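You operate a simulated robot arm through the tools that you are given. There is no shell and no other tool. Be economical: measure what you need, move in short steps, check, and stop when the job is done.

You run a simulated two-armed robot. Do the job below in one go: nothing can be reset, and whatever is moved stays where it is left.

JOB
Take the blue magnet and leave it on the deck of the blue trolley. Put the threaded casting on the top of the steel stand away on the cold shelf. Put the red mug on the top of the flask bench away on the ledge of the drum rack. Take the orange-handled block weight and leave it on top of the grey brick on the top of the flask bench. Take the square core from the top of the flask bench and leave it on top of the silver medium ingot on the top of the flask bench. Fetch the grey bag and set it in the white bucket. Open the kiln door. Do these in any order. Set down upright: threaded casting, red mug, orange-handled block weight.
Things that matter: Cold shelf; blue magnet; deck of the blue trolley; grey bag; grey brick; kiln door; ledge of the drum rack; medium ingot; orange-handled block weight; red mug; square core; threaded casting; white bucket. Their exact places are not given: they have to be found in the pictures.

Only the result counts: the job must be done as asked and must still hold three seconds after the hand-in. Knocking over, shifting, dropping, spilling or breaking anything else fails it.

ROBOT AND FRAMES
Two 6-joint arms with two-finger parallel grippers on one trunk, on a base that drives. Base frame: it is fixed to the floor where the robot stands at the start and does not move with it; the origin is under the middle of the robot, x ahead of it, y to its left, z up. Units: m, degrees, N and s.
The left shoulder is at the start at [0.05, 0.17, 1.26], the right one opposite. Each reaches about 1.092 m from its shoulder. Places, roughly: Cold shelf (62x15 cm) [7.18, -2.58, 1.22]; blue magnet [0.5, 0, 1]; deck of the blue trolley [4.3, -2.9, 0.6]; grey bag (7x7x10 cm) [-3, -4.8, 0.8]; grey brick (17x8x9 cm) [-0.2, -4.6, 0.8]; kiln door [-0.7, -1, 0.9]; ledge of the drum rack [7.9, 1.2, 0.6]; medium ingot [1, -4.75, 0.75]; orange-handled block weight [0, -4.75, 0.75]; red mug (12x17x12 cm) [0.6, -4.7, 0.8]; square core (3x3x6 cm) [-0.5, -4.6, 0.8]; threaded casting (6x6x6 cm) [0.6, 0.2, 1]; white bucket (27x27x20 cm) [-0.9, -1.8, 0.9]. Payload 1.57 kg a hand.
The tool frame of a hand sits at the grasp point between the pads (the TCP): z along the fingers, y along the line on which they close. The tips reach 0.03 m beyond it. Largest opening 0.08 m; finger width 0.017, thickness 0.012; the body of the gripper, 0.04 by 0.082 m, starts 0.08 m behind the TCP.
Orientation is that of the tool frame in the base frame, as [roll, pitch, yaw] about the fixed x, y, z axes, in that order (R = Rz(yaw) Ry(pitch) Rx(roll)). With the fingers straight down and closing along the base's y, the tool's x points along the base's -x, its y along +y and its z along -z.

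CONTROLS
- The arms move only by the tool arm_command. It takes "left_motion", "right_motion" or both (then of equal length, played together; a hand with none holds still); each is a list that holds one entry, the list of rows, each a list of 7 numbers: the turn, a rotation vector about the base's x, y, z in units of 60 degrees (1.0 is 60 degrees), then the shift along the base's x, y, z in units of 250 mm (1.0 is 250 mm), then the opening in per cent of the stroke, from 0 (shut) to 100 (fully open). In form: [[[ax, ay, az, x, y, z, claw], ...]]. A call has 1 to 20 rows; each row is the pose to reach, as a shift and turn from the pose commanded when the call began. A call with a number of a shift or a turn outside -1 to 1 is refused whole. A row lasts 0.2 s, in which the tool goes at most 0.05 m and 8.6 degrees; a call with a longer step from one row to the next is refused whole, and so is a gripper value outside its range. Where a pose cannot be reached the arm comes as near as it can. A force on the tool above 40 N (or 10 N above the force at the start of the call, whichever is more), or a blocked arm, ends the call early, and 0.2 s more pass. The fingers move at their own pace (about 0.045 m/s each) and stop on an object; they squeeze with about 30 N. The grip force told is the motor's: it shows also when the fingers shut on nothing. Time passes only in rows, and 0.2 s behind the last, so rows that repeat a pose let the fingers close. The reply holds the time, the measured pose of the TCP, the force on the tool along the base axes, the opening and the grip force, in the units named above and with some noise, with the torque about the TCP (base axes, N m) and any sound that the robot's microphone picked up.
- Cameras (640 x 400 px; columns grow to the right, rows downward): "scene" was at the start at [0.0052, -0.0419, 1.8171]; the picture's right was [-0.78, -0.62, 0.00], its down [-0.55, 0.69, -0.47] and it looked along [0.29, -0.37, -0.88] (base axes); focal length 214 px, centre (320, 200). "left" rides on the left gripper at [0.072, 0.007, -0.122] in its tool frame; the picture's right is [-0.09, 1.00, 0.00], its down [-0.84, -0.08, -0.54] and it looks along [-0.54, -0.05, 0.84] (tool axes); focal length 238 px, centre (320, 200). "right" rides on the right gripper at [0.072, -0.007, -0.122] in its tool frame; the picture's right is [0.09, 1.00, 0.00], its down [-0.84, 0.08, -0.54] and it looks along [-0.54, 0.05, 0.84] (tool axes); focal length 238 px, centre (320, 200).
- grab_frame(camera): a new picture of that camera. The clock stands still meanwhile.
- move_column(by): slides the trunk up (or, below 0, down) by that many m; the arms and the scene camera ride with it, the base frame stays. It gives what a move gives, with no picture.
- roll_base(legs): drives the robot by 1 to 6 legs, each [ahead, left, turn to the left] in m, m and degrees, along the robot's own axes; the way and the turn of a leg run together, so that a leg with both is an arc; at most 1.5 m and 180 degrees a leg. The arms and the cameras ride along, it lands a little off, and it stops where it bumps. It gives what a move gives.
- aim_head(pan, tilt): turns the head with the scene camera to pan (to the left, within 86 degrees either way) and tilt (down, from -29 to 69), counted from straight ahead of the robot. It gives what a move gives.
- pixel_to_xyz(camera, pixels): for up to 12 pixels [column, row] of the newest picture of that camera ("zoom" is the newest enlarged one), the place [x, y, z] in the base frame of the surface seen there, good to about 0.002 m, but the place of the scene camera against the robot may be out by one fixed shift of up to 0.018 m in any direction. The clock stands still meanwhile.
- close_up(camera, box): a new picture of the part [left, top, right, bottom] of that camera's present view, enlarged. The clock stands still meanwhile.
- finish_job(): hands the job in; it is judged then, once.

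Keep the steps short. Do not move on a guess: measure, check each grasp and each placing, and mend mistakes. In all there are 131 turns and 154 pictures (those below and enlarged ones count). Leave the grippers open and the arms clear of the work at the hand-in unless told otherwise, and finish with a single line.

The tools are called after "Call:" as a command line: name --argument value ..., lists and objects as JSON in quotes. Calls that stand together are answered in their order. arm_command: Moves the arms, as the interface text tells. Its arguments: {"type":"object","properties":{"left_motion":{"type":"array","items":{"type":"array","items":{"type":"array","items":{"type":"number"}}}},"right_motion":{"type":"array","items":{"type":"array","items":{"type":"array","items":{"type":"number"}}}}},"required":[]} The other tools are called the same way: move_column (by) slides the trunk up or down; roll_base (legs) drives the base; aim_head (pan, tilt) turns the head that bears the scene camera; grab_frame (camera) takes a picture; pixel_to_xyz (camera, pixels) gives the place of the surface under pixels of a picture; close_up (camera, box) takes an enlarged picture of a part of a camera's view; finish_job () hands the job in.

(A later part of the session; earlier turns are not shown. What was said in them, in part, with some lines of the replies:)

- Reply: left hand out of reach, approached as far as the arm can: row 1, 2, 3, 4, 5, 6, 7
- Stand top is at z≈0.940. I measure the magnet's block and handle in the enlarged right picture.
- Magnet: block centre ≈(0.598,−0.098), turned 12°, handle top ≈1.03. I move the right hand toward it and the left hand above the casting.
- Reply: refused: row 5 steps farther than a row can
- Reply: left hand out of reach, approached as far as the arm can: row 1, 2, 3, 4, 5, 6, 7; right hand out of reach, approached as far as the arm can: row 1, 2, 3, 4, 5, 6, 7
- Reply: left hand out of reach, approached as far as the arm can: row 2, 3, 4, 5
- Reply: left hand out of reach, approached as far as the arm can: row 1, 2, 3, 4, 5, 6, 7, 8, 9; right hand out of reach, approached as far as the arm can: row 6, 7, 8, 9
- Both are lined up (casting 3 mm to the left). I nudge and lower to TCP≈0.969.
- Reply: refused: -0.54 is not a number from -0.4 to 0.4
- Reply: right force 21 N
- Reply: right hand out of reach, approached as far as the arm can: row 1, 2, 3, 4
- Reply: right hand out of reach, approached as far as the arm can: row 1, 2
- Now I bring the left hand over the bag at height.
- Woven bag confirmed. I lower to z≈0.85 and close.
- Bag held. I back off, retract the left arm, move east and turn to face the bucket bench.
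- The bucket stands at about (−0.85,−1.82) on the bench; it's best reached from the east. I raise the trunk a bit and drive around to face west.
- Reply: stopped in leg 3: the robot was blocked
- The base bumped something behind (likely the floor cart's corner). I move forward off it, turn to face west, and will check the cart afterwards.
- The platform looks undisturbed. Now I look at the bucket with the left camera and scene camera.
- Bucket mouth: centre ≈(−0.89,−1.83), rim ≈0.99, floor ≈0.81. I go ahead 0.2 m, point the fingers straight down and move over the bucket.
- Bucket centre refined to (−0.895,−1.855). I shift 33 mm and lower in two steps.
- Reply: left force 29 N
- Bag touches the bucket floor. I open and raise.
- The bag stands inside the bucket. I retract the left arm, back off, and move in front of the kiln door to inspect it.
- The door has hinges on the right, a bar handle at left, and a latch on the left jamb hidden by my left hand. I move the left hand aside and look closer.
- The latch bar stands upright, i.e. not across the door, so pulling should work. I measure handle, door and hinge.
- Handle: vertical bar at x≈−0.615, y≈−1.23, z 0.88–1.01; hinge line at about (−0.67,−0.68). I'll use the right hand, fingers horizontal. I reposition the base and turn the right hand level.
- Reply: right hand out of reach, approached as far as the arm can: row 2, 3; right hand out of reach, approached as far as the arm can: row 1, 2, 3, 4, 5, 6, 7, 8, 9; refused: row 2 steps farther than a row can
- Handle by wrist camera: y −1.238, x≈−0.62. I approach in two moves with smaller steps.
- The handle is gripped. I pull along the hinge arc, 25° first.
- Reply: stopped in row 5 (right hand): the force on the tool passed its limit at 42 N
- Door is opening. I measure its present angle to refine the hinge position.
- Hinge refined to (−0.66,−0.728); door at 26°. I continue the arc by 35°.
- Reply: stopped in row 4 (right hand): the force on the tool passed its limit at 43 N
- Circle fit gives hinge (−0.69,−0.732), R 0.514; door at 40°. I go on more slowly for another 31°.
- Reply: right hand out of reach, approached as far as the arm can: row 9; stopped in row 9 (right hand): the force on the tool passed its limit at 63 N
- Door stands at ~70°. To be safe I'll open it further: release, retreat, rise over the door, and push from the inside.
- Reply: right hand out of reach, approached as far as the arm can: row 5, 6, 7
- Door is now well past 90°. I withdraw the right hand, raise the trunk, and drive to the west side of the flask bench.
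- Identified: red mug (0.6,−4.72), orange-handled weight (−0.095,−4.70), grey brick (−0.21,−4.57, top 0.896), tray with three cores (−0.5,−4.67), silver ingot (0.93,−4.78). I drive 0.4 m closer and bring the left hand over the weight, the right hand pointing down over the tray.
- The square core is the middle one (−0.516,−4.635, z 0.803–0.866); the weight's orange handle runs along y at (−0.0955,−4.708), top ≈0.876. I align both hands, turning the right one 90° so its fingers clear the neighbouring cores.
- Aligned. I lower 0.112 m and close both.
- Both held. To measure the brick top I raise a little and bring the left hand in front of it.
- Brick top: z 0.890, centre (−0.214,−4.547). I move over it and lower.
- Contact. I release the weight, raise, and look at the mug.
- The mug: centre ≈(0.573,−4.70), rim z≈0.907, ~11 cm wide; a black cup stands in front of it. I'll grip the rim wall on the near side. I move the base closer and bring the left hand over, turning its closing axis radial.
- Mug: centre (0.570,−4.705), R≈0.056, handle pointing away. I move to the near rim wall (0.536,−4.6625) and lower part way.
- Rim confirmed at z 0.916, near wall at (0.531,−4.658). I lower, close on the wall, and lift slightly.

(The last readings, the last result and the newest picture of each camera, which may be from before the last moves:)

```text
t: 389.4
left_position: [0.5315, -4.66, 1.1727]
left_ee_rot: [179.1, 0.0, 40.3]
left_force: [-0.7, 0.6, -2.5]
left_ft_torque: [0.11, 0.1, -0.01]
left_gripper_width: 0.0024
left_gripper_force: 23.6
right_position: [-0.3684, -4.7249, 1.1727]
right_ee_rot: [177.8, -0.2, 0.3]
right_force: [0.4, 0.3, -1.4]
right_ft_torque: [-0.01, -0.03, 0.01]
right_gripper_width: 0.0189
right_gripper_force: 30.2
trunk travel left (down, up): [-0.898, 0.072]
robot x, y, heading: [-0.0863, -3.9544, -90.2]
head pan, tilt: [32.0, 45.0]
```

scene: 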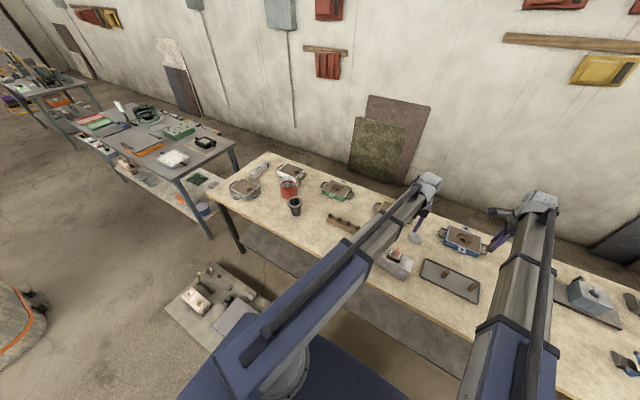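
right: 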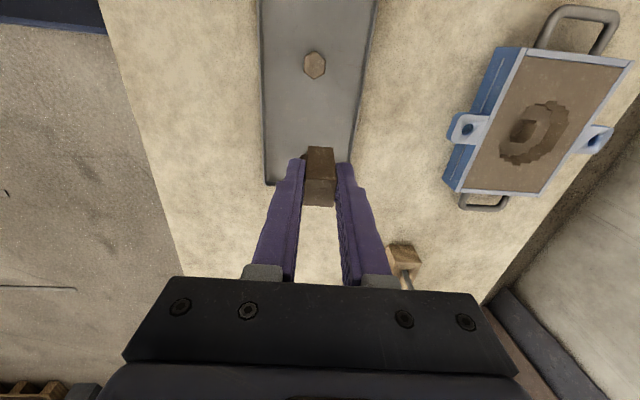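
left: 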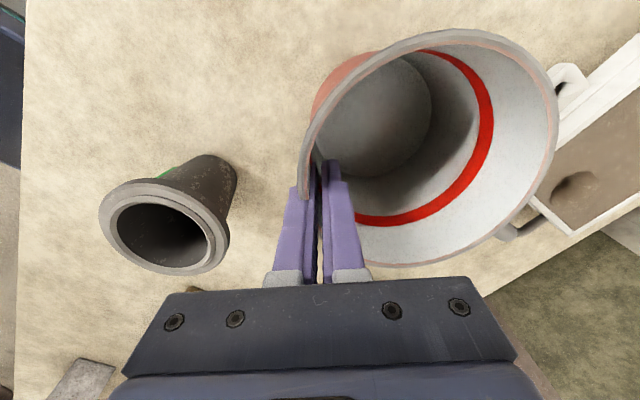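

Mug held level (bottom 0.09 below TCP). I retract the left arm, then drive around the platform to its east side.

Call:
arm_command --left_motion '[[[0, 0, 0, -0.16, 0.06, 0, 0], [0, 0, 0, -0.32, 0.12, 0, 0], [0, 0, 0, -0.48, 0.18, 0, 0], [0, 0, 0, -0.64, 0.24, 0, 0], [0, 0, 0, -0.8, 0.3, 0, 0], [0, 0, 0, -0.96, 0.36, 0, 0]]]'

Call:
arm_command --left_motion '[[[0, 0, 0, -0.16, 0.06, 0, 0], [0, 0, 0, -0.32, 0.12, 0, 0], [0, 0, 0, -0.48, 0.18, 0, 0], [0, 0, 0, -0.6, 0.24, 0, 0]]]'

Call:
roll_base --legs '[[-0.72, 0, 0], [0, 1.5, 0], [0, 0.12, 0], [0.7, 0, 0], [0, 0, 18]]'

Call:
grab_frame --camera "right"

```text
t: 390.9
left_position: [0.2896, -4.5687, 1.1735]
left_ee_rot: [179.2, 0.0, 40.4]
left_force: [0.0, 0.2, -2.3]
left_ft_torque: [0.11, 0.09, -0.01]
left_gripper_width: 0.0026
left_gripper_force: 24.3
right_position: [-0.3696, -4.7247, 1.1748]
right_ee_rot: [177.8, -0.2, 0.2]
right_force: [0.1, 0.2, -0.4]
right_ft_torque: [-0.01, -0.01, 0.01]
right_gripper_width: 0.0188
right_gripper_force: 29.7
trunk travel left (down, up): [-0.898, 0.072]
robot x, y, heading: [-0.0915, -3.9536, -90.1]
head pan, tilt: [32.0, 45.0]
```

```text
t: 391.9
left_position: [0.1395, -4.5083, 1.1728]
left_ee_rot: [179.3, 0.1, 40.3]
left_force: [0.6, 0.2, -2.5]
left_ft_torque: [0.08, 0.09, 0.01]
left_gripper_width: 0.0022
left_gripper_force: 23.9
right_position: [-0.37, -4.7259, 1.1733]
right_ee_rot: [177.8, -0.1, 0.2]
right_force: [0.9, 0.1, -0.6]
right_ft_torque: [0.0, 0.05, 0.01]
right_gripper_width: 0.0191
right_gripper_force: 30.5
trunk travel left (down, up): [-0.898, 0.072]
robot x, y, heading: [-0.0891, -3.9572, -90.1]
head pan, tilt: [32.0, 45.0]
```

```text
t: 408.0
left_position: [1.9549, -4.358, 1.1736]
left_ee_rot: [179.2, 0.0, 59.9]
left_force: [0.3, -0.6, -2.7]
left_ft_torque: [0.05, 0.16, -0.02]
left_gripper_width: 0.0027
left_gripper_force: 24.1
right_position: [1.5491, -4.7343, 1.1753]
right_ee_rot: [177.8, 0.0, 19.9]
right_force: [0.4, -0.6, 0.2]
right_ft_torque: [-0.04, -0.02, 0.02]
right_gripper_width: 0.0191
right_gripper_force: 29.6
trunk travel left (down, up): [-0.898, 0.072]
robot x, y, heading: [1.5557, -3.9087, -70.8]
head pan, tilt: [32.0, 45.0]
```

```text
33 pictures are left
```

right: 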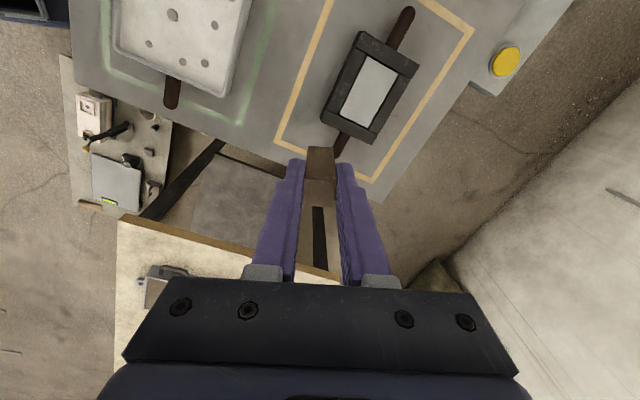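

I nudge the base closer and bring the right hand toward the ingot for a look.

Call:
roll_base --legs '[[0.03, -0.07, 0]]'

Call:
arm_command --right_motion '[[[0, 0, -0.05, -0.18, 0, 0, 0], [0, 0, -0.1, -0.36, 0, 0, 0], [0, 0, -0.15, -0.54, 0, 0, 0], [0, 0, -0.2, -0.72, 0, 0, 0], [0, 0, -0.25, -0.9, 0, 0, 0], [0, 0, -0.33, -1.0, 0, 0, 0]]]'

Call:
arm_command --right_motion '[[[0, 0, 0, -0.18, 0, 0, 0], [0, 0, 0, -0.36, 0, 0, 0], [0, 0, 0, -0.54, 0, 0, 0], [0, 0, 0, -0.72, 0, 0, 0]]]'

Call:
grab_frame --camera "right"

```text
t: 409.1
left_position: [1.8979, -4.4122, 1.1731]
left_ee_rot: [179.2, -0.1, 59.8]
left_force: [0.5, -0.2, -3.3]
left_ft_torque: [0.14, 0.1, 0.01]
left_gripper_width: 0.0023
left_gripper_force: 23.9
right_position: [1.4897, -4.7857, 1.1727]
right_ee_rot: [177.8, -0.2, 19.7]
right_force: [-0.7, -0.4, -0.8]
right_ft_torque: [0.01, -0.06, -0.01]
right_gripper_width: 0.0189
right_gripper_force: 30.1
trunk travel left (down, up): [-0.898, 0.072]
robot x, y, heading: [1.494, -3.9685, -70.6]
head pan, tilt: [32.0, 45.0]
```

```text
t: 410.5
left_position: [1.8971, -4.4117, 1.1723]
left_ee_rot: [179.2, 0.0, 60.0]
left_force: [-0.3, -0.9, -2.9]
left_ft_torque: [0.07, 0.11, 0.05]
left_gripper_width: 0.0027
left_gripper_force: 23.4
right_position: [1.2401, -4.7867, 1.1732]
right_ee_rot: [177.8, -0.1, 0.0]
right_force: [-0.5, -0.1, -0.7]
right_ft_torque: [-0.03, -0.01, -0.06]
right_gripper_width: 0.019
right_gripper_force: 30.6
trunk travel left (down, up): [-0.898, 0.072]
robot x, y, heading: [1.4985, -3.9612, -70.5]
head pan, tilt: [32.0, 45.0]
```

```text
t: 411.5
left_position: [1.8975, -4.4105, 1.172]
left_ee_rot: [179.3, 0.0, 59.9]
left_force: [-0.3, 0.6, -3.0]
left_ft_torque: [0.03, 0.12, 0.0]
left_gripper_width: 0.0026
left_gripper_force: 24.6
right_position: [1.0607, -4.7845, 1.1725]
right_ee_rot: [177.8, -0.3, 0.1]
right_force: [-0.4, 0.5, -1.2]
right_ft_torque: [0.0, -0.04, -0.01]
right_gripper_width: 0.0188
right_gripper_force: 30.1
trunk travel left (down, up): [-0.898, 0.072]
robot x, y, heading: [1.4956, -3.965, -70.5]
head pan, tilt: [32.0, 45.0]
```

```text
32 pictures are left
```

right: 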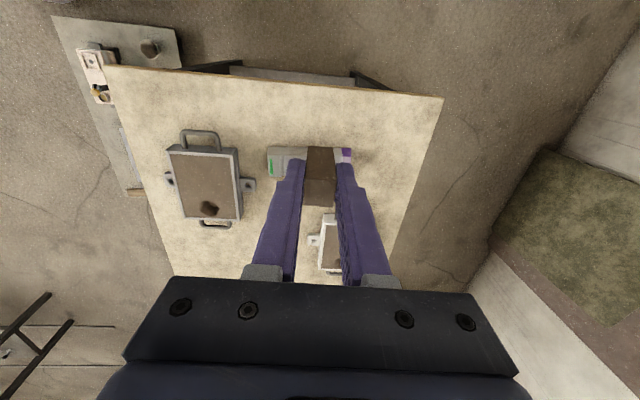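

Call:
close_up --camera "right" --box '[250, 130, 370, 205]'

Call:
pixel_to_xyz --camera "right" --pixels '[[271, 150], [271, 174], [290, 152], [290, 170], [343, 152], [350, 152], [280, 162], [270, 180], [300, 152]]'

```text
5.33 times, centred on (310, 168) of right
```

zoom: 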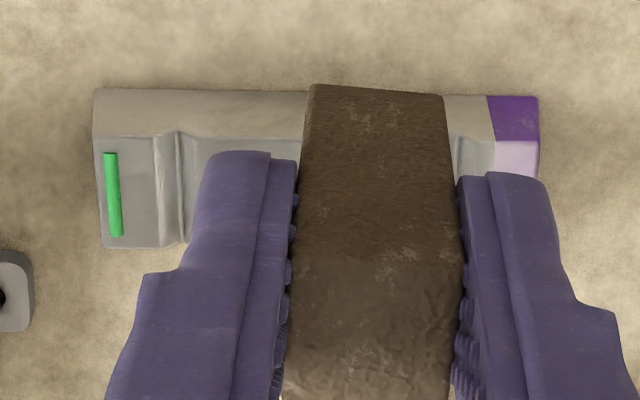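

```text
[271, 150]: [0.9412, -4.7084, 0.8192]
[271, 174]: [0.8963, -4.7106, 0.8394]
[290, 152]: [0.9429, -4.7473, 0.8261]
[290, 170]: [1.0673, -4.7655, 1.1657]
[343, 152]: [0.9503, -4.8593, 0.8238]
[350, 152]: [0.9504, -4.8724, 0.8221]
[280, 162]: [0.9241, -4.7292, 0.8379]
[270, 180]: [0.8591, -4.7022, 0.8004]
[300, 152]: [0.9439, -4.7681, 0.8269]
```

Ingot: top z≈0.838, centred (0.916,−4.79). Before lowering, the mug in the left hand must leave the second bench, so I swing it out over free floor and move the right hand over the ingot.

Call:
arm_command --left_motion '[[[0, 0, 0, 0.11, 0.15, 0, 0], [0, 0, 0, 0.22, 0.3, 0, 0], [0, 0, 0, 0.33, 0.45, 0, 0], [0, 0, 0, 0.44, 0.6, 0, 0], [0, 0, 0, 0.55, 0.75, 0, 0], [0, 0, 0, 0.66, 0.9, 0, 0], [0, 0, 0, 0.76, 1.0, 0, 0]]]' --right_motion '[[[0, 0, 0, -0.12, 0, 0, 0], [0, 0, 0, -0.24, 0, 0, 0], [0, 0, 0, -0.36, 0, 0, 0], [0, 0, 0, -0.48, 0, 0, 0], [0, 0, 0, -0.576, -0.01, 0, 0], [0, 0, 0, -0.576, -0.01, 0, 0], [0, 0, 0, -0.576, -0.01, 0, 0]]]'

Call:
arm_command --left_motion '[[[0, 0, 0, 0.1, 0.15, 0, 0], [0, 0, 0, 0.2, 0.3, 0, 0], [0, 0, 0, 0.24, 0.44, 0, 0], [0, 0, 0, 0.24, 0.44, 0, 0]]]'

Call:
aim_head --pan 50 --tilt 50

Call:
grab_frame --camera "scene"

Call:
move_column --by -0.2

Call:
grab_frame --camera "right"

```text
t: 413.1
left_position: [2.0882, -4.1598, 1.1725]
left_ee_rot: [179.2, 0.0, 59.8]
left_force: [0.2, -0.5, -2.7]
left_ft_torque: [0.02, 0.15, 0.01]
left_gripper_width: 0.0026
left_gripper_force: 24.0
right_position: [0.9158, -4.7878, 1.1742]
right_ee_rot: [177.8, -0.1, 0.0]
right_force: [0.6, 0.4, -0.2]
right_ft_torque: [0.0, 0.0, -0.01]
right_gripper_width: 0.019
right_gripper_force: 30.5
trunk travel left (down, up): [-0.898, 0.072]
robot x, y, heading: [1.4976, -3.9629, -70.8]
head pan, tilt: [32.0, 45.0]
```

```text
t: 414.1
left_position: [2.148, -4.0514, 1.1735]
left_ee_rot: [179.3, 0.0, 59.9]
left_force: [-0.2, -0.2, -2.9]
left_ft_torque: [0.09, 0.13, 0.03]
left_gripper_width: 0.0024
left_gripper_force: 24.3
right_position: [0.9163, -4.7877, 1.173]
right_ee_rot: [177.8, -0.1, 0.1]
right_force: [0.0, 0.7, -0.4]
right_ft_torque: [0.02, 0.02, -0.01]
right_gripper_width: 0.0191
right_gripper_force: 30.2
trunk travel left (down, up): [-0.898, 0.072]
robot x, y, heading: [1.4979, -3.9619, -70.4]
head pan, tilt: [32.0, 45.0]
```

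```text
t: 414.9
left_position: [2.1474, -4.0512, 1.173]
left_ee_rot: [179.2, -0.1, 59.9]
left_force: [-0.4, -0.4, -2.6]
left_ft_torque: [0.05, 0.12, 0.03]
left_gripper_width: 0.0026
left_gripper_force: 24.0
right_position: [0.9157, -4.786, 1.1742]
right_ee_rot: [177.8, 0.0, 0.0]
right_force: [-0.7, 0.0, -0.7]
right_ft_torque: [-0.04, -0.03, -0.02]
right_gripper_width: 0.0189
right_gripper_force: 30.1
trunk travel left (down, up): [-0.898, 0.072]
robot x, y, heading: [1.4983, -3.9655, -70.7]
head pan, tilt: [50.0, 50.0]
```

```text
30 pictures are left
```

scene: 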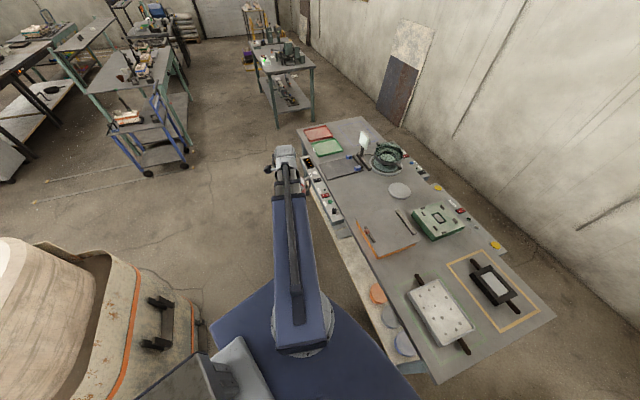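

```text
t: 417.1
left_position: [2.1468, -4.051, 0.9735]
left_ee_rot: [179.2, 0.0, 59.8]
left_force: [-0.6, 0.4, -2.6]
left_ft_torque: [0.05, 0.13, 0.03]
left_gripper_width: 0.0022
left_gripper_force: 23.8
right_position: [0.9163, -4.7864, 0.974]
right_ee_rot: [178.0, -0.1, -0.1]
right_force: [-0.1, -0.5, -0.5]
right_ft_torque: [0.04, -0.02, -0.03]
right_gripper_width: 0.0191
right_gripper_force: 30.6
trunk travel left (down, up): [-0.698, 0.272]
robot x, y, heading: [1.4948, -3.9606, -70.7]
head pan, tilt: [50.0, 50.0]
```

```text
29 pictures are left
```

right: 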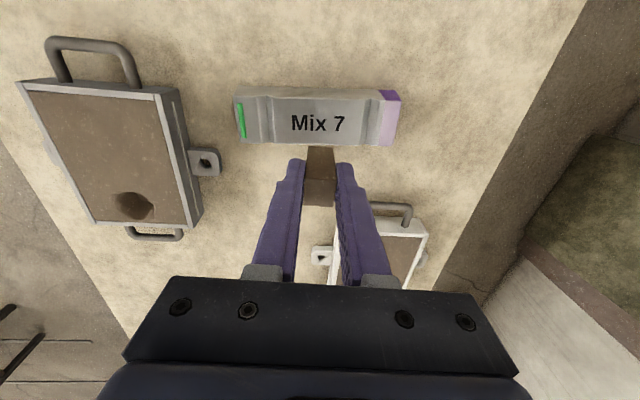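

Call:
pixel_to_xyz --camera "right" --pixels '[[280, 122], [350, 122], [318, 105], [318, 138], [340, 102], [340, 140], [318, 96], [290, 140]]'

```text
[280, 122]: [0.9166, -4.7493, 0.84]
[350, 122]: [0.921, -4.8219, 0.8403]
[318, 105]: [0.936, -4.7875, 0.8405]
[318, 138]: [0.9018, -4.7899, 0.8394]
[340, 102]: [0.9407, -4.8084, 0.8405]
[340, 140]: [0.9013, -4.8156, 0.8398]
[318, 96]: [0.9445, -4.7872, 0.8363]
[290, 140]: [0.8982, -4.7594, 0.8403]
```

Ingot top z 0.840, x 0.897–0.941. I centre and lower.

Call:
arm_command --right_motion '[[[0, 0, 0, 0.016, 0, 0, 0], [0, 0, 0, 0.016, 0, 0, 0]]]'

Call:
move_column --by -0.07

Call:
move_column --by -0.003

Call:
move_column --by -0.002

```text
t: 417.7
left_position: [2.1469, -4.0515, 0.9736]
left_ee_rot: [179.2, 0.1, 59.8]
left_force: [0.5, -0.1, -2.8]
left_ft_torque: [0.05, 0.13, 0.0]
left_gripper_width: 0.0025
left_gripper_force: 24.2
right_position: [0.9209, -4.7863, 0.9739]
right_ee_rot: [177.8, -0.1, 0.0]
right_force: [-0.5, 0.0, -0.6]
right_ft_torque: [0.01, 0.01, -0.01]
right_gripper_width: 0.0189
right_gripper_force: 30.6
trunk travel left (down, up): [-0.698, 0.272]
robot x, y, heading: [1.4973, -3.9651, -70.5]
head pan, tilt: [50.0, 50.0]
```

```text
t: 418.7
left_position: [2.1473, -4.0507, 0.903]
left_ee_rot: [179.2, 0.0, 59.8]
left_force: [0.6, -0.5, -2.5]
left_ft_torque: [0.07, 0.13, 0.02]
left_gripper_width: 0.0023
left_gripper_force: 24.4
right_position: [0.921, -4.7859, 0.9027]
right_ee_rot: [177.8, -0.1, 0.0]
right_force: [0.2, -0.8, -0.3]
right_ft_torque: [-0.01, -0.02, -0.03]
right_gripper_width: 0.0188
right_gripper_force: 29.8
trunk travel left (down, up): [-0.628, 0.342]
robot x, y, heading: [1.4983, -3.9612, -70.6]
head pan, tilt: [50.0, 50.0]
```

```text
t: 419.3
left_position: [2.1467, -4.0498, 0.9013]
left_ee_rot: [179.2, -0.1, 59.9]
left_force: [-0.7, 0.5, -2.2]
left_ft_torque: [0.06, 0.14, -0.01]
left_gripper_width: 0.0024
left_gripper_force: 24.4
right_position: [0.9213, -4.7864, 0.8996]
right_ee_rot: [177.8, -0.1, -0.1]
right_force: [0.3, -0.2, -0.8]
right_ft_torque: [0.02, 0.0, -0.02]
right_gripper_width: 0.0191
right_gripper_force: 29.7
trunk travel left (down, up): [-0.625, 0.345]
robot x, y, heading: [1.4989, -3.9668, -70.7]
head pan, tilt: [50.0, 50.0]
```

```text
t: 419.8
left_position: [2.1479, -4.0498, 0.8983]
left_ee_rot: [179.2, 0.0, 59.9]
left_force: [0.2, -0.9, -2.5]
left_ft_torque: [0.05, 0.13, -0.01]
left_gripper_width: 0.0027
left_gripper_force: 23.9
right_position: [0.9202, -4.7852, 0.8991]
right_ee_rot: [177.9, -0.1, 0.0]
right_force: [-0.5, -0.8, 5.7]
right_ft_torque: [-0.05, 0.06, 0.0]
right_gripper_width: 0.0191
right_gripper_force: 29.4
trunk travel left (down, up): [-0.623, 0.347]
robot x, y, heading: [1.4956, -3.9614, -70.8]
head pan, tilt: [50.0, 50.0]
```

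Contact. I release the core gently and raise.

Call:
arm_command --right_motion '[[[0, 0, 0, 0, 0, 0, 35], [0, 0, 0, 0, 0, 0, 55], [0, 0, 0, 0, 0, 0, 60], [0, 0, 0, 0, 0, 0, 60]]]'

Call:
move_column --by 0.18

Call:
grab_frame --camera "right"

```text
t: 420.8
left_position: [2.1472, -4.0514, 0.8977]
left_ee_rot: [179.1, 0.0, 59.8]
left_force: [0.3, -0.5, -1.7]
left_ft_torque: [0.08, 0.11, 0.0]
left_gripper_width: 0.0024
left_gripper_force: 23.2
right_position: [0.9202, -4.7859, 0.8983]
right_ee_rot: [177.8, -0.1, 0.0]
right_force: [0.9, 0.5, -0.1]
right_ft_torque: [-0.02, 0.01, 0.01]
right_gripper_width: 0.048
right_gripper_force: 0.1
trunk travel left (down, up): [-0.623, 0.347]
robot x, y, heading: [1.496, -3.9646, -70.7]
head pan, tilt: [50.0, 50.0]
```

```text
t: 422.8
left_position: [2.1471, -4.0511, 1.0784]
left_ee_rot: [179.2, 0.0, 60.0]
left_force: [-0.5, -0.8, -1.1]
left_ft_torque: [0.05, 0.1, 0.01]
left_gripper_width: 0.0025
left_gripper_force: 23.7
right_position: [0.9201, -4.7866, 1.078]
right_ee_rot: [177.8, -0.1, 0.1]
right_force: [0.6, -0.1, 0.2]
right_ft_torque: [-0.02, -0.03, 0.03]
right_gripper_width: 0.0481
right_gripper_force: 0.1
trunk travel left (down, up): [-0.803, 0.167]
robot x, y, heading: [1.4974, -3.9625, -70.8]
head pan, tilt: [50.0, 50.0]
```

```text
28 pictures are left
```

right: 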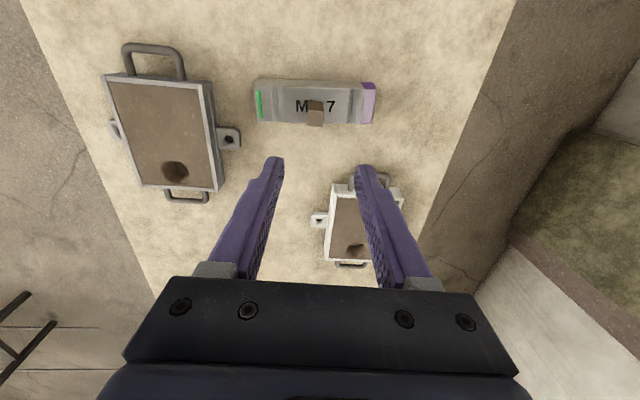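

The core stands on the ingot. Now for the mug: I back away and tuck both arms forward for driving.

Call:
roll_base --legs '[[0, 0.35, 0], [-0.1, 0, 0]]'

Call:
arm_command --right_motion '[[[0, 0, 0, 0.18, 0.06, 0, 60], [0, 0, 0, 0.36, 0.12, 0, 60], [0, 0, 0, 0.54, 0.18, 0, 60], [0, 0, 0, 0.72, 0.24, 0, 60], [0, 0, 0, 0.86, 0.29, 0, 60], [0, 0, 0, 1.0, 0.34, 0, 60]]]' --left_motion '[[[0, 0, 0, -0.04, -0.1, 0, 0], [0, 0, 0, -0.1, -0.2, 0, 0], [0, 0, 0, -0.18, -0.3, 0, 0], [0, 0, 0, -0.28, -0.4, 0, 0], [0, 0, 0, -0.4, -0.5, 0, 0], [0, 0, 0, -0.5, -0.6, 0, 0]]]'

Call:
arm_command --right_motion '[[[0, 0, 0, 0.18, 0.06, 0, 60], [0, 0, 0, 0.36, 0.12, 0, 60], [0, 0, 0, 0.54, 0.18, 0, 60], [0, 0, 0, 0.72, 0.24, 0, 60], [0, 0, 0, 0.86, 0.29, 0, 60], [0, 0, 0, 1.0, 0.34, 0, 60]]]'

Call:
move_column --by 0.15

Call:
roll_base --legs '[[0, 0, 70.6], [1.15, 0, 0], [0, 1.0, 0], [0, 1.1, 0]]'

Call:
grab_frame --camera "scene"

```text
t: 425.8
left_position: [2.4448, -3.8373, 1.0792]
left_ee_rot: [179.2, 0.0, 59.8]
left_force: [-0.6, 0.4, -2.4]
left_ft_torque: [0.04, 0.11, -0.02]
left_gripper_width: 0.0025
left_gripper_force: 23.5
right_position: [1.2175, -4.5728, 1.0793]
right_ee_rot: [177.7, -0.2, 0.0]
right_force: [0.1, -0.3, -1.3]
right_ft_torque: [-0.04, -0.05, 0.01]
right_gripper_width: 0.048
right_gripper_force: 0.0
trunk travel left (down, up): [-0.803, 0.167]
robot x, y, heading: [1.8011, -3.7479, -70.8]
head pan, tilt: [50.0, 50.0]
```

```text
t: 427.2
left_position: [2.3205, -3.9909, 1.0786]
left_ee_rot: [179.2, 0.1, 59.7]
left_force: [-0.1, 0.4, -1.2]
left_ft_torque: [0.07, 0.16, 0.01]
left_gripper_width: 0.0025
left_gripper_force: 24.5
right_position: [1.47, -4.489, 1.0792]
right_ee_rot: [177.7, -0.1, 0.0]
right_force: [0.6, 0.0, -0.5]
right_ft_torque: [0.0, -0.02, 0.0]
right_gripper_width: 0.048
right_gripper_force: 0.1
trunk travel left (down, up): [-0.803, 0.167]
robot x, y, heading: [1.7965, -3.7555, -70.7]
head pan, tilt: [50.0, 50.0]
```

```text
t: 428.6
left_position: [2.3207, -3.9898, 1.0782]
left_ee_rot: [179.2, 0.0, 59.8]
left_force: [-0.1, 0.2, -2.0]
left_ft_torque: [0.06, 0.14, 0.0]
left_gripper_width: 0.0026
left_gripper_force: 23.8
right_position: [1.7203, -4.4042, 1.0795]
right_ee_rot: [177.8, 0.0, -0.1]
right_force: [0.4, -0.2, 0.6]
right_ft_torque: [-0.02, -0.01, -0.02]
right_gripper_width: 0.048
right_gripper_force: 0.1
trunk travel left (down, up): [-0.803, 0.167]
robot x, y, heading: [1.7962, -3.7498, -70.8]
head pan, tilt: [50.0, 50.0]
```

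```text
t: 430.4
left_position: [2.3209, -3.9899, 1.2293]
left_ee_rot: [179.2, 0.0, 59.8]
left_force: [-0.7, -0.3, -1.9]
left_ft_torque: [0.1, 0.13, 0.02]
left_gripper_width: 0.0025
left_gripper_force: 24.5
right_position: [1.7189, -4.4043, 1.2282]
right_ee_rot: [177.7, 0.0, 0.0]
right_force: [-0.5, -0.4, -0.6]
right_ft_torque: [0.0, 0.03, 0.0]
right_gripper_width: 0.0483
right_gripper_force: 0.0
trunk travel left (down, up): [-0.953, 0.017]
robot x, y, heading: [1.7945, -3.7515, -70.6]
head pan, tilt: [50.0, 50.0]
```

```text
t: 449.3
left_position: [3.3891, -1.2917, 1.2279]
left_ee_rot: [179.2, 0.0, 130.6]
left_force: [0.5, -0.5, -2.3]
left_ft_torque: [-0.1, 0.11, -0.04]
left_gripper_width: 0.0024
left_gripper_force: 23.8
right_position: [3.5815, -1.9957, 1.2294]
right_ee_rot: [177.8, -0.1, 70.7]
right_force: [-0.2, 0.0, 0.2]
right_ft_torque: [0.0, -0.04, 0.01]
right_gripper_width: 0.0479
right_gripper_force: 0.1
trunk travel left (down, up): [-0.953, 0.017]
robot x, y, heading: [2.9884, -1.7108, -0.1]
head pan, tilt: [50.0, 50.0]
```

```text
27 pictures are left
```

scene: 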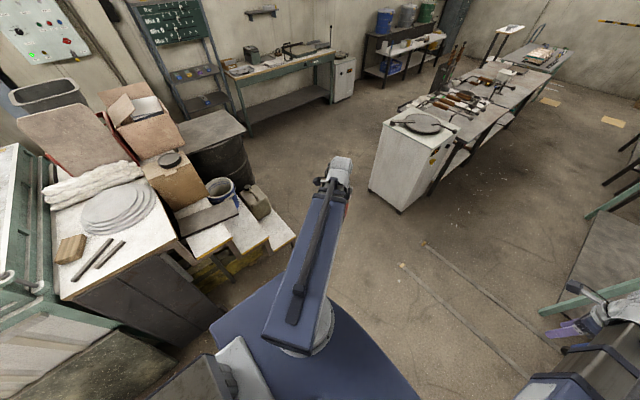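

A wide aisle leads north on the west side of the tables. I measure its borders.

Call:
pixel_to_xyz --camera "scene" --pixels '[[400, 213], [372, 190], [293, 242], [265, 192], [245, 132], [352, 103], [330, 100], [383, 80], [440, 100], [400, 130], [440, 40], [320, 130]]'

Call:
close_up --camera "scene" --box '[350, 0, 510, 110]'

```text
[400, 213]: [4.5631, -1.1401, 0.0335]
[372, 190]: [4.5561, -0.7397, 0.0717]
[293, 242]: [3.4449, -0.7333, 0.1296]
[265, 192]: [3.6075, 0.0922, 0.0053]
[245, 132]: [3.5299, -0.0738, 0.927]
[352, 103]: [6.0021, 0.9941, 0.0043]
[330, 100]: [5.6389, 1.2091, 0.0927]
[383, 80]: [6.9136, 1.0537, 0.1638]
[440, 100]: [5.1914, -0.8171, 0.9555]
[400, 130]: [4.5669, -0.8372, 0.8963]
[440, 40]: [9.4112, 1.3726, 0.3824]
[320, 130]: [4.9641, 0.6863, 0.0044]
```

```text
3.64 times, centred on (430, 55) of scene
```

zoom: 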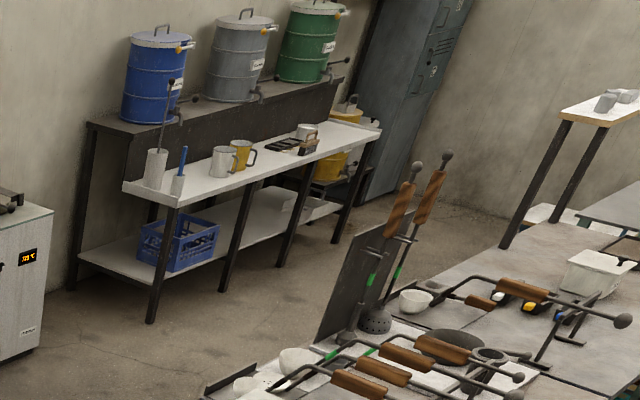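

Call:
pixel_to_xyz --camera "zoom" --pixels '[[215, 385], [350, 320], [505, 240], [520, 205], [250, 290], [180, 345], [300, 300], [130, 185], [180, 200], [225, 185], [330, 130], [260, 180]]'

```text
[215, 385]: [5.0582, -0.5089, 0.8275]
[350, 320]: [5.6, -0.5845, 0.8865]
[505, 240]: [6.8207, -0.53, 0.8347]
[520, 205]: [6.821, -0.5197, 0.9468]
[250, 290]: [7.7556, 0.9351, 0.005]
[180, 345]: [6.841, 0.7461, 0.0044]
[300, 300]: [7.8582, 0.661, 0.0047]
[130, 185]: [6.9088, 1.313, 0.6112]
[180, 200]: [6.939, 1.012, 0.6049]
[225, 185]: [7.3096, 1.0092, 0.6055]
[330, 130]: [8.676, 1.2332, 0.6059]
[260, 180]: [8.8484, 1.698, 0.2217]
```

Aisle north of the tables is clear (y −0.5…1.0); ledge y 1.01–1.31. I tuck the right arm and drive there.

Call:
arm_command --right_motion '[[[0, 0, 0, -0.16, 0.11, 0, 60], [0, 0, 0, -0.32, 0.22, 0, 60], [0, 0, 0, -0.48, 0.34, 0, 60]]]'

Call:
roll_base --legs '[[1.0, 0, 0], [0, 1.0, 0], [0, 0.95, 0], [1.5, 0, 0], [1.3, 0, 0]]'

Call:
grab_frame --camera "scene"

```text
t: 450.1
left_position: [3.3879, -1.2913, 1.229]
left_ee_rot: [179.2, 0.1, 130.6]
left_force: [-0.3, 1.0, -2.0]
left_ft_torque: [-0.11, 0.12, 0.01]
left_gripper_width: 0.0025
left_gripper_force: 23.5
right_position: [3.4601, -1.9097, 1.2289]
right_ee_rot: [177.7, -0.1, 70.7]
right_force: [-0.5, 0.0, 0.8]
right_ft_torque: [-0.01, -0.03, -0.01]
right_gripper_width: 0.0478
right_gripper_force: 0.1
trunk travel left (down, up): [-0.953, 0.017]
robot x, y, heading: [2.9895, -1.7069, 0.2]
head pan, tilt: [50.0, 50.0]
```

```text
t: 477.6
left_position: [7.1616, 0.6385, 1.2276]
left_ee_rot: [179.2, 0.0, 130.2]
left_force: [0.5, 0.3, -2.2]
left_ft_torque: [-0.11, 0.12, -0.02]
left_gripper_width: 0.0028
left_gripper_force: 23.5
right_position: [7.2287, 0.0193, 1.2287]
right_ee_rot: [177.8, -0.2, 70.2]
right_force: [0.5, 0.3, 0.6]
right_ft_torque: [-0.01, 0.0, 0.01]
right_gripper_width: 0.048
right_gripper_force: 0.2
trunk travel left (down, up): [-0.953, 0.017]
robot x, y, heading: [6.7571, 0.2216, -0.4]
head pan, tilt: [50.0, 50.0]
```

```text
25 pictures are left
```

scene: 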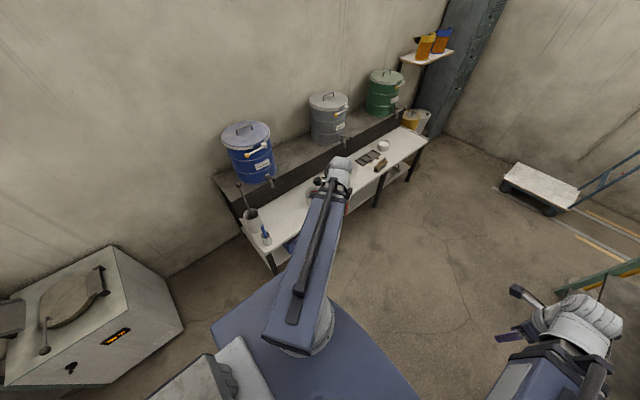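

Call:
roll_base --legs '[[0.54, 0, 0], [0, 0, 90.4], [0.17, 0, 0]]'

Call:
aim_head --pan 15 --tilt 52

Call:
grab_frame --camera "scene"

```text
t: 485.7
left_position: [6.8662, 0.7762, 1.228]
left_ee_rot: [179.3, -0.1, -137.8]
left_force: [0.0, -0.1, -2.5]
left_ft_torque: [-0.08, -0.1, -0.03]
left_gripper_width: 0.0025
left_gripper_force: 24.3
right_position: [7.4812, 0.867, 1.2273]
right_ee_rot: [177.9, -0.1, 162.3]
right_force: [-0.4, 0.1, 0.7]
right_ft_torque: [-0.03, -0.04, 0.02]
right_gripper_width: 0.0479
right_gripper_force: 0.1
trunk travel left (down, up): [-0.953, 0.017]
robot x, y, heading: [7.2911, 0.388, 91.5]
head pan, tilt: [50.0, 50.0]
```

```text
t: 486.7
left_position: [6.8652, 0.7763, 1.2271]
left_ee_rot: [179.2, 0.0, -137.9]
left_force: [-0.3, 0.5, -2.3]
left_ft_torque: [-0.13, -0.11, 0.01]
left_gripper_width: 0.0025
left_gripper_force: 23.7
right_position: [7.4808, 0.8641, 1.2281]
right_ee_rot: [177.8, -0.2, 162.3]
right_force: [0.4, -0.7, -0.7]
right_ft_torque: [-0.03, 0.0, 0.03]
right_gripper_width: 0.0481
right_gripper_force: 0.0
trunk travel left (down, up): [-0.953, 0.017]
robot x, y, heading: [7.2944, 0.3853, 91.5]
head pan, tilt: [15.0, 52.0]
```

```text
24 pictures are left
```

scene: 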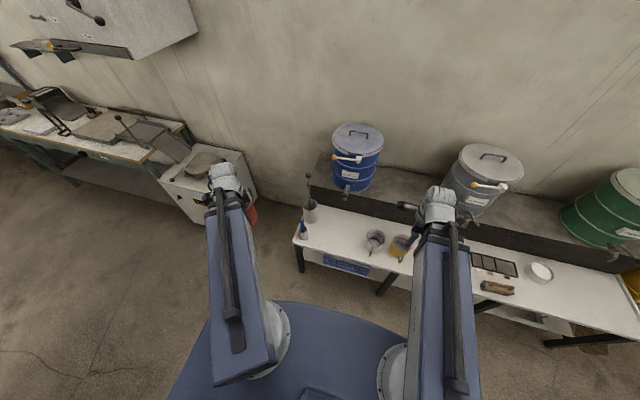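

Call:
close_up --camera "scene" --box '[285, 150, 425, 270]'

Call:
pixel_to_xyz --camera "scene" --pixels '[[340, 228], [307, 232], [367, 236], [340, 250], [335, 205], [315, 215], [346, 190], [380, 228], [347, 200], [330, 196]]'

```text
3.33 times, centred on (355, 210) of scene
```

zoom: 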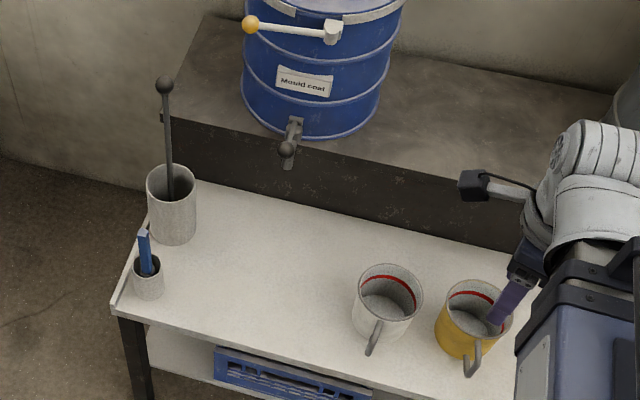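

```text
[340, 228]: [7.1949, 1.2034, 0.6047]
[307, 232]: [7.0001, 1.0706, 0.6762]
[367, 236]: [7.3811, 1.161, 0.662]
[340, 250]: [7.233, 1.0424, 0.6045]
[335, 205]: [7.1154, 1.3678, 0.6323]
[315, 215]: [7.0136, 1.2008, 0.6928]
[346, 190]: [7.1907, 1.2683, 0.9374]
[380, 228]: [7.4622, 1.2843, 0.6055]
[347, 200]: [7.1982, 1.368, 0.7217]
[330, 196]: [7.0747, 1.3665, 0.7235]
```

Free spot on the ledge between the small cup and the white mug: I aim the mug's centre at (7.22,1.13), i.e. TCP (7.255,1.088).

Call:
arm_command --left_motion '[[[0, 0, 0, 0.14, 0.11, 0, 0], [0, 0, 0, 0.28, 0.22, 0, 0], [0, 0, 0, 0.42, 0.33, 0, 0], [0, 0, 0, 0.56, 0.44, 0, 0], [0, 0, 0, 0.7, 0.55, 0, 0], [0, 0, 0, 0.84, 0.66, 0, 0], [0, 0, 0, 0.96, 0.76, 0, 0]]]'

Call:
arm_command --left_motion '[[[0, 0, 0, 0.14, 0.11, 0, 0], [0, 0, 0, 0.28, 0.22, 0, 0], [0, 0, 0, 0.42, 0.34, 0, 0], [0, 0, 0, 0.56, 0.44, 0, 0], [0, 0, 0, 0.596, 0.488, 0, 0], [0, 0, 0, 0.596, 0.488, 0, 0]]]'

Call:
move_column --by -0.28

Call:
grab_frame --camera "left"

Call:
grab_frame --camera "scene"

```text
t: 488.3
left_position: [7.1058, 0.9657, 1.2281]
left_ee_rot: [179.2, -0.2, -137.8]
left_force: [-0.3, -0.3, -2.6]
left_ft_torque: [-0.11, -0.13, 0.04]
left_gripper_width: 0.0024
left_gripper_force: 24.1
right_position: [7.482, 0.8663, 1.2285]
right_ee_rot: [177.7, -0.2, 162.3]
right_force: [0.2, -0.7, 0.2]
right_ft_torque: [-0.01, -0.01, 0.01]
right_gripper_width: 0.0479
right_gripper_force: 0.2
trunk travel left (down, up): [-0.953, 0.017]
robot x, y, heading: [7.2958, 0.3861, 91.6]
head pan, tilt: [15.0, 52.0]
```

```text
t: 489.7
left_position: [7.2547, 1.0883, 1.2274]
left_ee_rot: [179.1, -0.1, -137.8]
left_force: [0.5, 0.1, -2.3]
left_ft_torque: [-0.09, -0.13, 0.0]
left_gripper_width: 0.0025
left_gripper_force: 23.8
right_position: [7.4806, 0.8657, 1.2276]
right_ee_rot: [177.9, 0.0, 162.3]
right_force: [-1.0, 0.3, 0.0]
right_ft_torque: [0.01, 0.01, 0.0]
right_gripper_width: 0.0481
right_gripper_force: 0.1
trunk travel left (down, up): [-0.953, 0.017]
robot x, y, heading: [7.2923, 0.3874, 91.6]
head pan, tilt: [15.0, 52.0]
```

```text
t: 492.5
left_position: [7.2545, 1.0888, 0.9473]
left_ee_rot: [179.3, 0.0, -137.9]
left_force: [-0.6, 0.6, -2.6]
left_ft_torque: [-0.09, -0.1, 0.0]
left_gripper_width: 0.0028
left_gripper_force: 23.7
right_position: [7.4813, 0.8647, 0.9488]
right_ee_rot: [177.7, -0.1, 162.2]
right_force: [-0.1, 0.3, 0.4]
right_ft_torque: [-0.01, 0.02, 0.0]
right_gripper_width: 0.048
right_gripper_force: 0.0
trunk travel left (down, up): [-0.673, 0.297]
robot x, y, heading: [7.2912, 0.391, 92.0]
head pan, tilt: [15.0, 52.0]
```

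```text
22 pictures are left
```

left: 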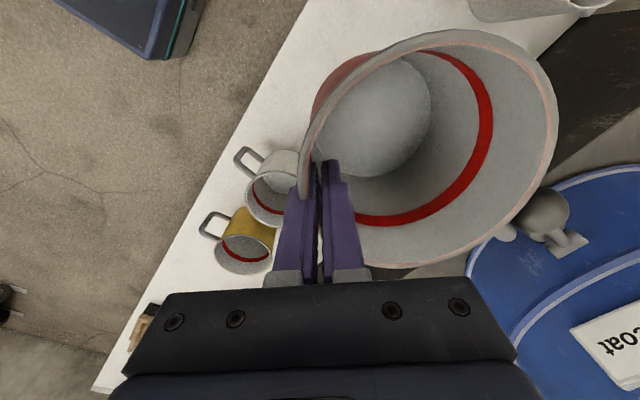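

```text
21 pictures are left
```

scene: 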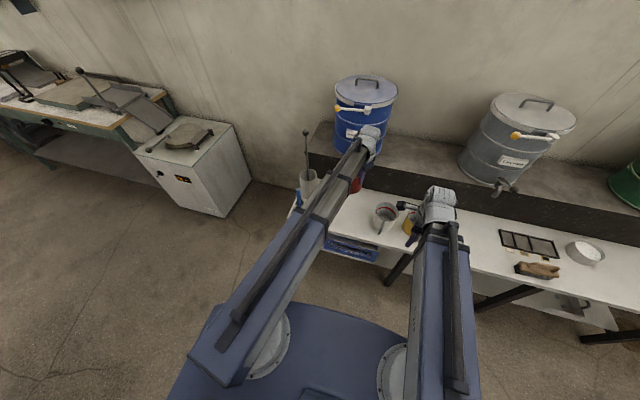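

The mug's handle passes near the drum's spigot; I measure both.

Call:
pixel_to_xyz --camera "left" --pixels '[[545, 212], [530, 205], [506, 233], [520, 225], [570, 240], [550, 130], [440, 255], [290, 160], [255, 190], [400, 30], [560, 195]]'

Call:
close_up --camera "left" --box '[440, 140, 640, 265]'

```text
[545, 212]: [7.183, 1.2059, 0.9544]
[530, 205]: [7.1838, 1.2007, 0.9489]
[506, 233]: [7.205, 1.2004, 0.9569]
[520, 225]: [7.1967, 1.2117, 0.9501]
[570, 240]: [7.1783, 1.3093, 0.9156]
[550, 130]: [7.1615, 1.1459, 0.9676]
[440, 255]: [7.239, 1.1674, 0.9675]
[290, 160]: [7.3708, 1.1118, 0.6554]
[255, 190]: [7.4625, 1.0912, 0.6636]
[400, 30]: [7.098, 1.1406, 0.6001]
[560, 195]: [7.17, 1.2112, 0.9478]
```

```text
3.20 times, centred on (540, 202) of left
```

zoom: 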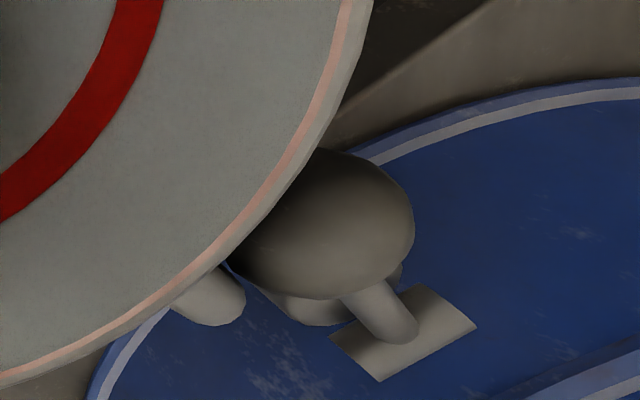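

The spigot knob is only ~1 cm from the mug's handle, so I shift 35 mm right and 20 mm toward me before lowering.

Call:
arm_command --left_motion '[[[0, 0, 0, 0.06, -0.05, 0, 0], [0, 0, 0, 0.14, -0.08, 0, 0], [0, 0, 0, 0.14, -0.08, 0, 0]]]'

Call:
move_column --by -0.2

Call:
grab_frame --camera "left"

Call:
close_up --camera "scene" --box '[280, 60, 480, 260]'

```text
t: 493.3
left_position: [7.2875, 1.069, 0.9479]
left_ee_rot: [179.2, 0.0, -137.8]
left_force: [0.1, 0.1, -2.5]
left_ft_torque: [-0.08, -0.08, -0.01]
left_gripper_width: 0.0026
left_gripper_force: 24.6
right_position: [7.4811, 0.8652, 0.9483]
right_ee_rot: [177.8, 0.0, 162.3]
right_force: [-0.2, -0.3, -0.1]
right_ft_torque: [-0.01, 0.02, 0.02]
right_gripper_width: 0.0479
right_gripper_force: 0.1
trunk travel left (down, up): [-0.673, 0.297]
robot x, y, heading: [7.2965, 0.3847, 91.9]
head pan, tilt: [15.0, 52.0]
```

```text
t: 495.5
left_position: [7.2885, 1.0688, 0.7481]
left_ee_rot: [179.2, -0.1, -137.9]
left_force: [-0.2, 0.2, -2.3]
left_ft_torque: [-0.09, -0.1, 0.01]
left_gripper_width: 0.0026
left_gripper_force: 24.2
right_position: [7.4795, 0.8661, 0.7485]
right_ee_rot: [177.9, -0.1, 162.3]
right_force: [0.1, -0.6, -0.9]
right_ft_torque: [-0.01, 0.02, 0.02]
right_gripper_width: 0.0481
right_gripper_force: 0.2
trunk travel left (down, up): [-0.473, 0.497]
robot x, y, heading: [7.2918, 0.3889, 91.7]
head pan, tilt: [15.0, 52.0]
```

```text
19 pictures are left
```

left: 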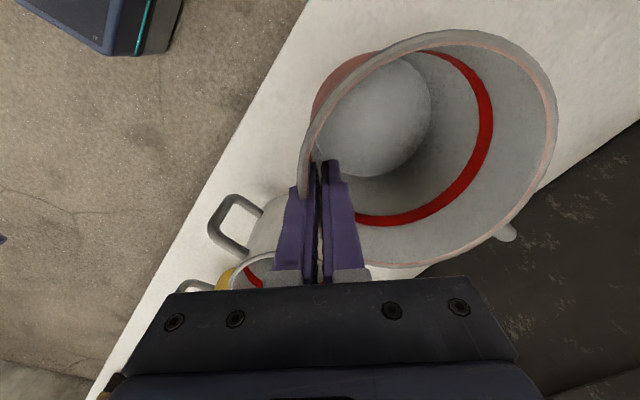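

```text
2.00 times, centred on (380, 160) of scene
```

zoom: 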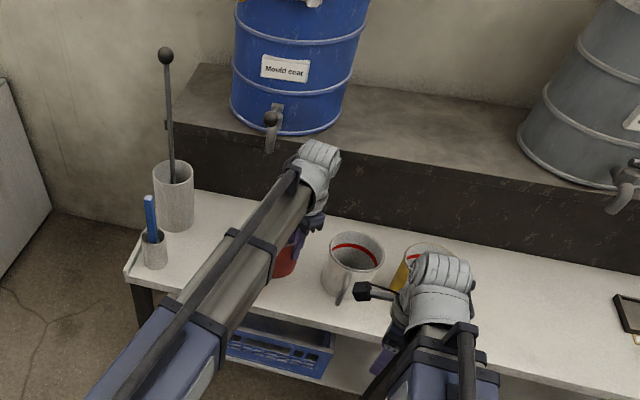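

Call:
pixel_to_xyz --camera "left" --pixels '[[213, 228], [235, 200], [262, 210], [250, 250], [285, 195], [270, 235], [300, 110], [240, 130]]'

```text
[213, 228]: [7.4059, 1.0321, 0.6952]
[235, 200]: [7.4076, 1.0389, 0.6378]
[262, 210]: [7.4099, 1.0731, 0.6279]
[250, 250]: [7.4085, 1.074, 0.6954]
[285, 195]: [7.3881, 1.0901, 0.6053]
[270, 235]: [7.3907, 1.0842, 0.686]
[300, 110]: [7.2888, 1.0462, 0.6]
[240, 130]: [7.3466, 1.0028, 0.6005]
```

Clear of the white mug by ~7 cm. I lower to contact.

Call:
move_column --by -0.048

Call:
move_column --by -0.004

Call:
move_column --by -0.003

```text
t: 496.4
left_position: [7.2896, 1.0682, 0.6991]
left_ee_rot: [179.2, 0.0, -137.8]
left_force: [0.3, 0.4, -2.0]
left_ft_torque: [-0.11, -0.09, -0.02]
left_gripper_width: 0.0022
left_gripper_force: 24.5
right_position: [7.482, 0.8648, 0.6994]
right_ee_rot: [177.8, -0.1, 162.3]
right_force: [-1.0, 0.3, -0.5]
right_ft_torque: [0.0, 0.03, -0.01]
right_gripper_width: 0.0482
right_gripper_force: 0.1
trunk travel left (down, up): [-0.425, 0.545]
robot x, y, heading: [7.2951, 0.3885, 91.8]
head pan, tilt: [15.0, 52.0]
```

```text
t: 496.9
left_position: [7.2893, 1.0695, 0.6976]
left_ee_rot: [179.3, 0.0, -137.7]
left_force: [-0.6, -1.4, -2.7]
left_ft_torque: [-0.12, -0.11, 0.01]
left_gripper_width: 0.0026
left_gripper_force: 24.2
right_position: [7.4809, 0.8664, 0.6959]
right_ee_rot: [177.7, -0.1, 162.3]
right_force: [0.0, -0.5, 0.0]
right_ft_torque: [0.0, -0.01, 0.01]
right_gripper_width: 0.0479
right_gripper_force: 0.0
trunk travel left (down, up): [-0.421, 0.549]
robot x, y, heading: [7.2947, 0.3874, 91.5]
head pan, tilt: [15.0, 52.0]
```

```text
t: 497.4
left_position: [7.2895, 1.0673, 0.6947]
left_ee_rot: [179.2, 0.0, -137.9]
left_force: [4.0, -1.5, 12.1]
left_ft_torque: [0.6, 0.82, -0.12]
left_gripper_width: 0.0026
left_gripper_force: 24.1
right_position: [7.4811, 0.8648, 0.6929]
right_ee_rot: [177.8, -0.2, 162.3]
right_force: [0.1, -0.5, 0.0]
right_ft_torque: [0.0, 0.02, 0.03]
right_gripper_width: 0.0482
right_gripper_force: 0.1
trunk travel left (down, up): [-0.418, 0.552]
robot x, y, heading: [7.2949, 0.3857, 91.8]
head pan, tilt: [15.0, 52.0]
```

Base touches. I release and rise straight up.

Call:
arm_command --left_motion '[[[0, 0, 0, 0, 0, 0, 20], [0, 0, 0, 0, 0, 0, 40], [0, 0, 0, 0, 0, 0, 50], [0, 0, 0, 0, 0, 0, 50]]]'

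Call:
move_column --by 0.2

Call:
grab_frame --camera "left"

Call:
close_up --camera "scene" --box '[280, 80, 480, 260]'

```text
t: 498.4
left_position: [7.2884, 1.0679, 0.6938]
left_ee_rot: [179.2, 0.0, -137.8]
left_force: [-0.3, 0.1, -0.5]
left_ft_torque: [0.02, -0.02, -0.02]
left_gripper_width: 0.04
left_gripper_force: 0.0
right_position: [7.4811, 0.8664, 0.6933]
right_ee_rot: [177.7, 0.0, 162.3]
right_force: [1.0, -0.1, 0.2]
right_ft_torque: [0.03, -0.02, 0.01]
right_gripper_width: 0.0481
right_gripper_force: 0.1
trunk travel left (down, up): [-0.418, 0.552]
robot x, y, heading: [7.2932, 0.3899, 91.6]
head pan, tilt: [15.0, 52.0]
```

```text
t: 500.6
left_position: [7.2886, 1.0683, 0.8937]
left_ee_rot: [179.2, -0.1, -137.8]
left_force: [0.5, -0.7, -0.2]
left_ft_torque: [0.02, 0.01, 0.01]
left_gripper_width: 0.0401
left_gripper_force: 0.2
right_position: [7.4812, 0.8649, 0.8932]
right_ee_rot: [177.7, -0.1, 162.3]
right_force: [-0.7, 0.0, 0.5]
right_ft_torque: [-0.02, 0.0, 0.0]
right_gripper_width: 0.048
right_gripper_force: 0.0
trunk travel left (down, up): [-0.618, 0.352]
robot x, y, heading: [7.2908, 0.3846, 91.6]
head pan, tilt: [15.0, 52.0]
```

```text
17 pictures are left
```

left: 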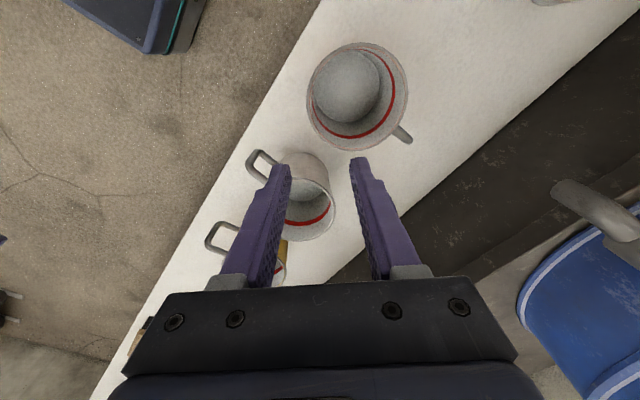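

```text
2.22 times, centred on (380, 170) of scene
```

zoom: 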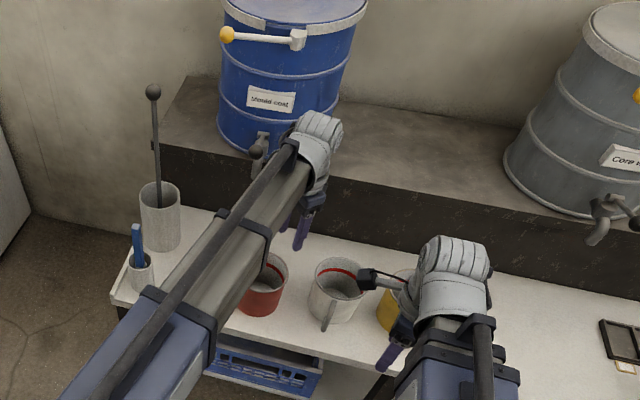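

The red mug stands upright on the ledge. I open both grippers fully and back clear.

Call:
move_column --by 0.2

Call:
roll_base --legs '[[-0.25, 0, 0]]'

Call:
arm_command --left_motion '[[[0, 0, 0, 0, 0, 0, 100], [0, 0, 0, 0, 0, 0, 100], [0, 0, 0, 0, 0, 0, 100]]]' --right_motion '[[[0, 0, 0, 0, 0, 0, 100], [0, 0, 0, 0, 0, 0, 100], [0, 0, 0, 0, 0, 0, 100]]]'

Call:
grab_frame --camera "scene"

```text
t: 502.8
left_position: [7.288, 1.0683, 1.0936]
left_ee_rot: [179.3, 0.0, -137.8]
left_force: [-0.2, -0.5, -0.1]
left_ft_torque: [-0.01, -0.01, 0.03]
left_gripper_width: 0.0402
left_gripper_force: 0.1
right_position: [7.4804, 0.8646, 1.0932]
right_ee_rot: [177.8, -0.1, 162.3]
right_force: [-0.4, 0.0, -0.1]
right_ft_torque: [0.0, 0.01, -0.02]
right_gripper_width: 0.048
right_gripper_force: 0.1
trunk travel left (down, up): [-0.818, 0.152]
robot x, y, heading: [7.2973, 0.3885, 91.9]
head pan, tilt: [15.0, 52.0]
```

```text
t: 504.6
left_position: [7.296, 0.8144, 1.0946]
left_ee_rot: [179.2, -0.1, -137.7]
left_force: [0.2, -0.9, -0.6]
left_ft_torque: [0.0, 0.03, 0.0]
left_gripper_width: 0.0399
left_gripper_force: 0.0
right_position: [7.4891, 0.6118, 1.0927]
right_ee_rot: [177.7, -0.1, 162.3]
right_force: [-0.4, -1.1, 0.1]
right_ft_torque: [0.01, 0.0, 0.0]
right_gripper_width: 0.0481
right_gripper_force: 0.1
trunk travel left (down, up): [-0.818, 0.152]
robot x, y, heading: [7.303, 0.1384, 91.8]
head pan, tilt: [15.0, 52.0]
```

```text
t: 505.4
left_position: [7.2967, 0.8161, 1.0932]
left_ee_rot: [179.3, 0.0, -137.7]
left_force: [-0.3, -0.1, 0.1]
left_ft_torque: [0.02, 0.03, -0.05]
left_gripper_width: 0.0798
left_gripper_force: 0.0
right_position: [7.4887, 0.6125, 1.0927]
right_ee_rot: [177.8, 0.0, 162.4]
right_force: [1.0, 0.7, 0.2]
right_ft_torque: [0.01, -0.04, 0.0]
right_gripper_width: 0.08
right_gripper_force: 0.0
trunk travel left (down, up): [-0.818, 0.152]
robot x, y, heading: [7.3008, 0.1374, 91.6]
head pan, tilt: [15.0, 52.0]
```

```text
15 pictures are left
```

scene: 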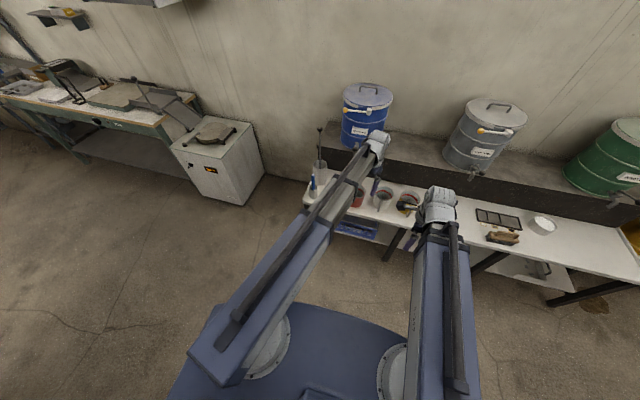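

All seven tasks are done, the grippers are open and the arms are clear. I hand the job in.

Call:
finish_job

```text
The job is handed in.
```

All seven tasks were carried out and the job is handed in; the base lightly bumped the floor platform by the flask bench once, and it looked unmoved when I checked.
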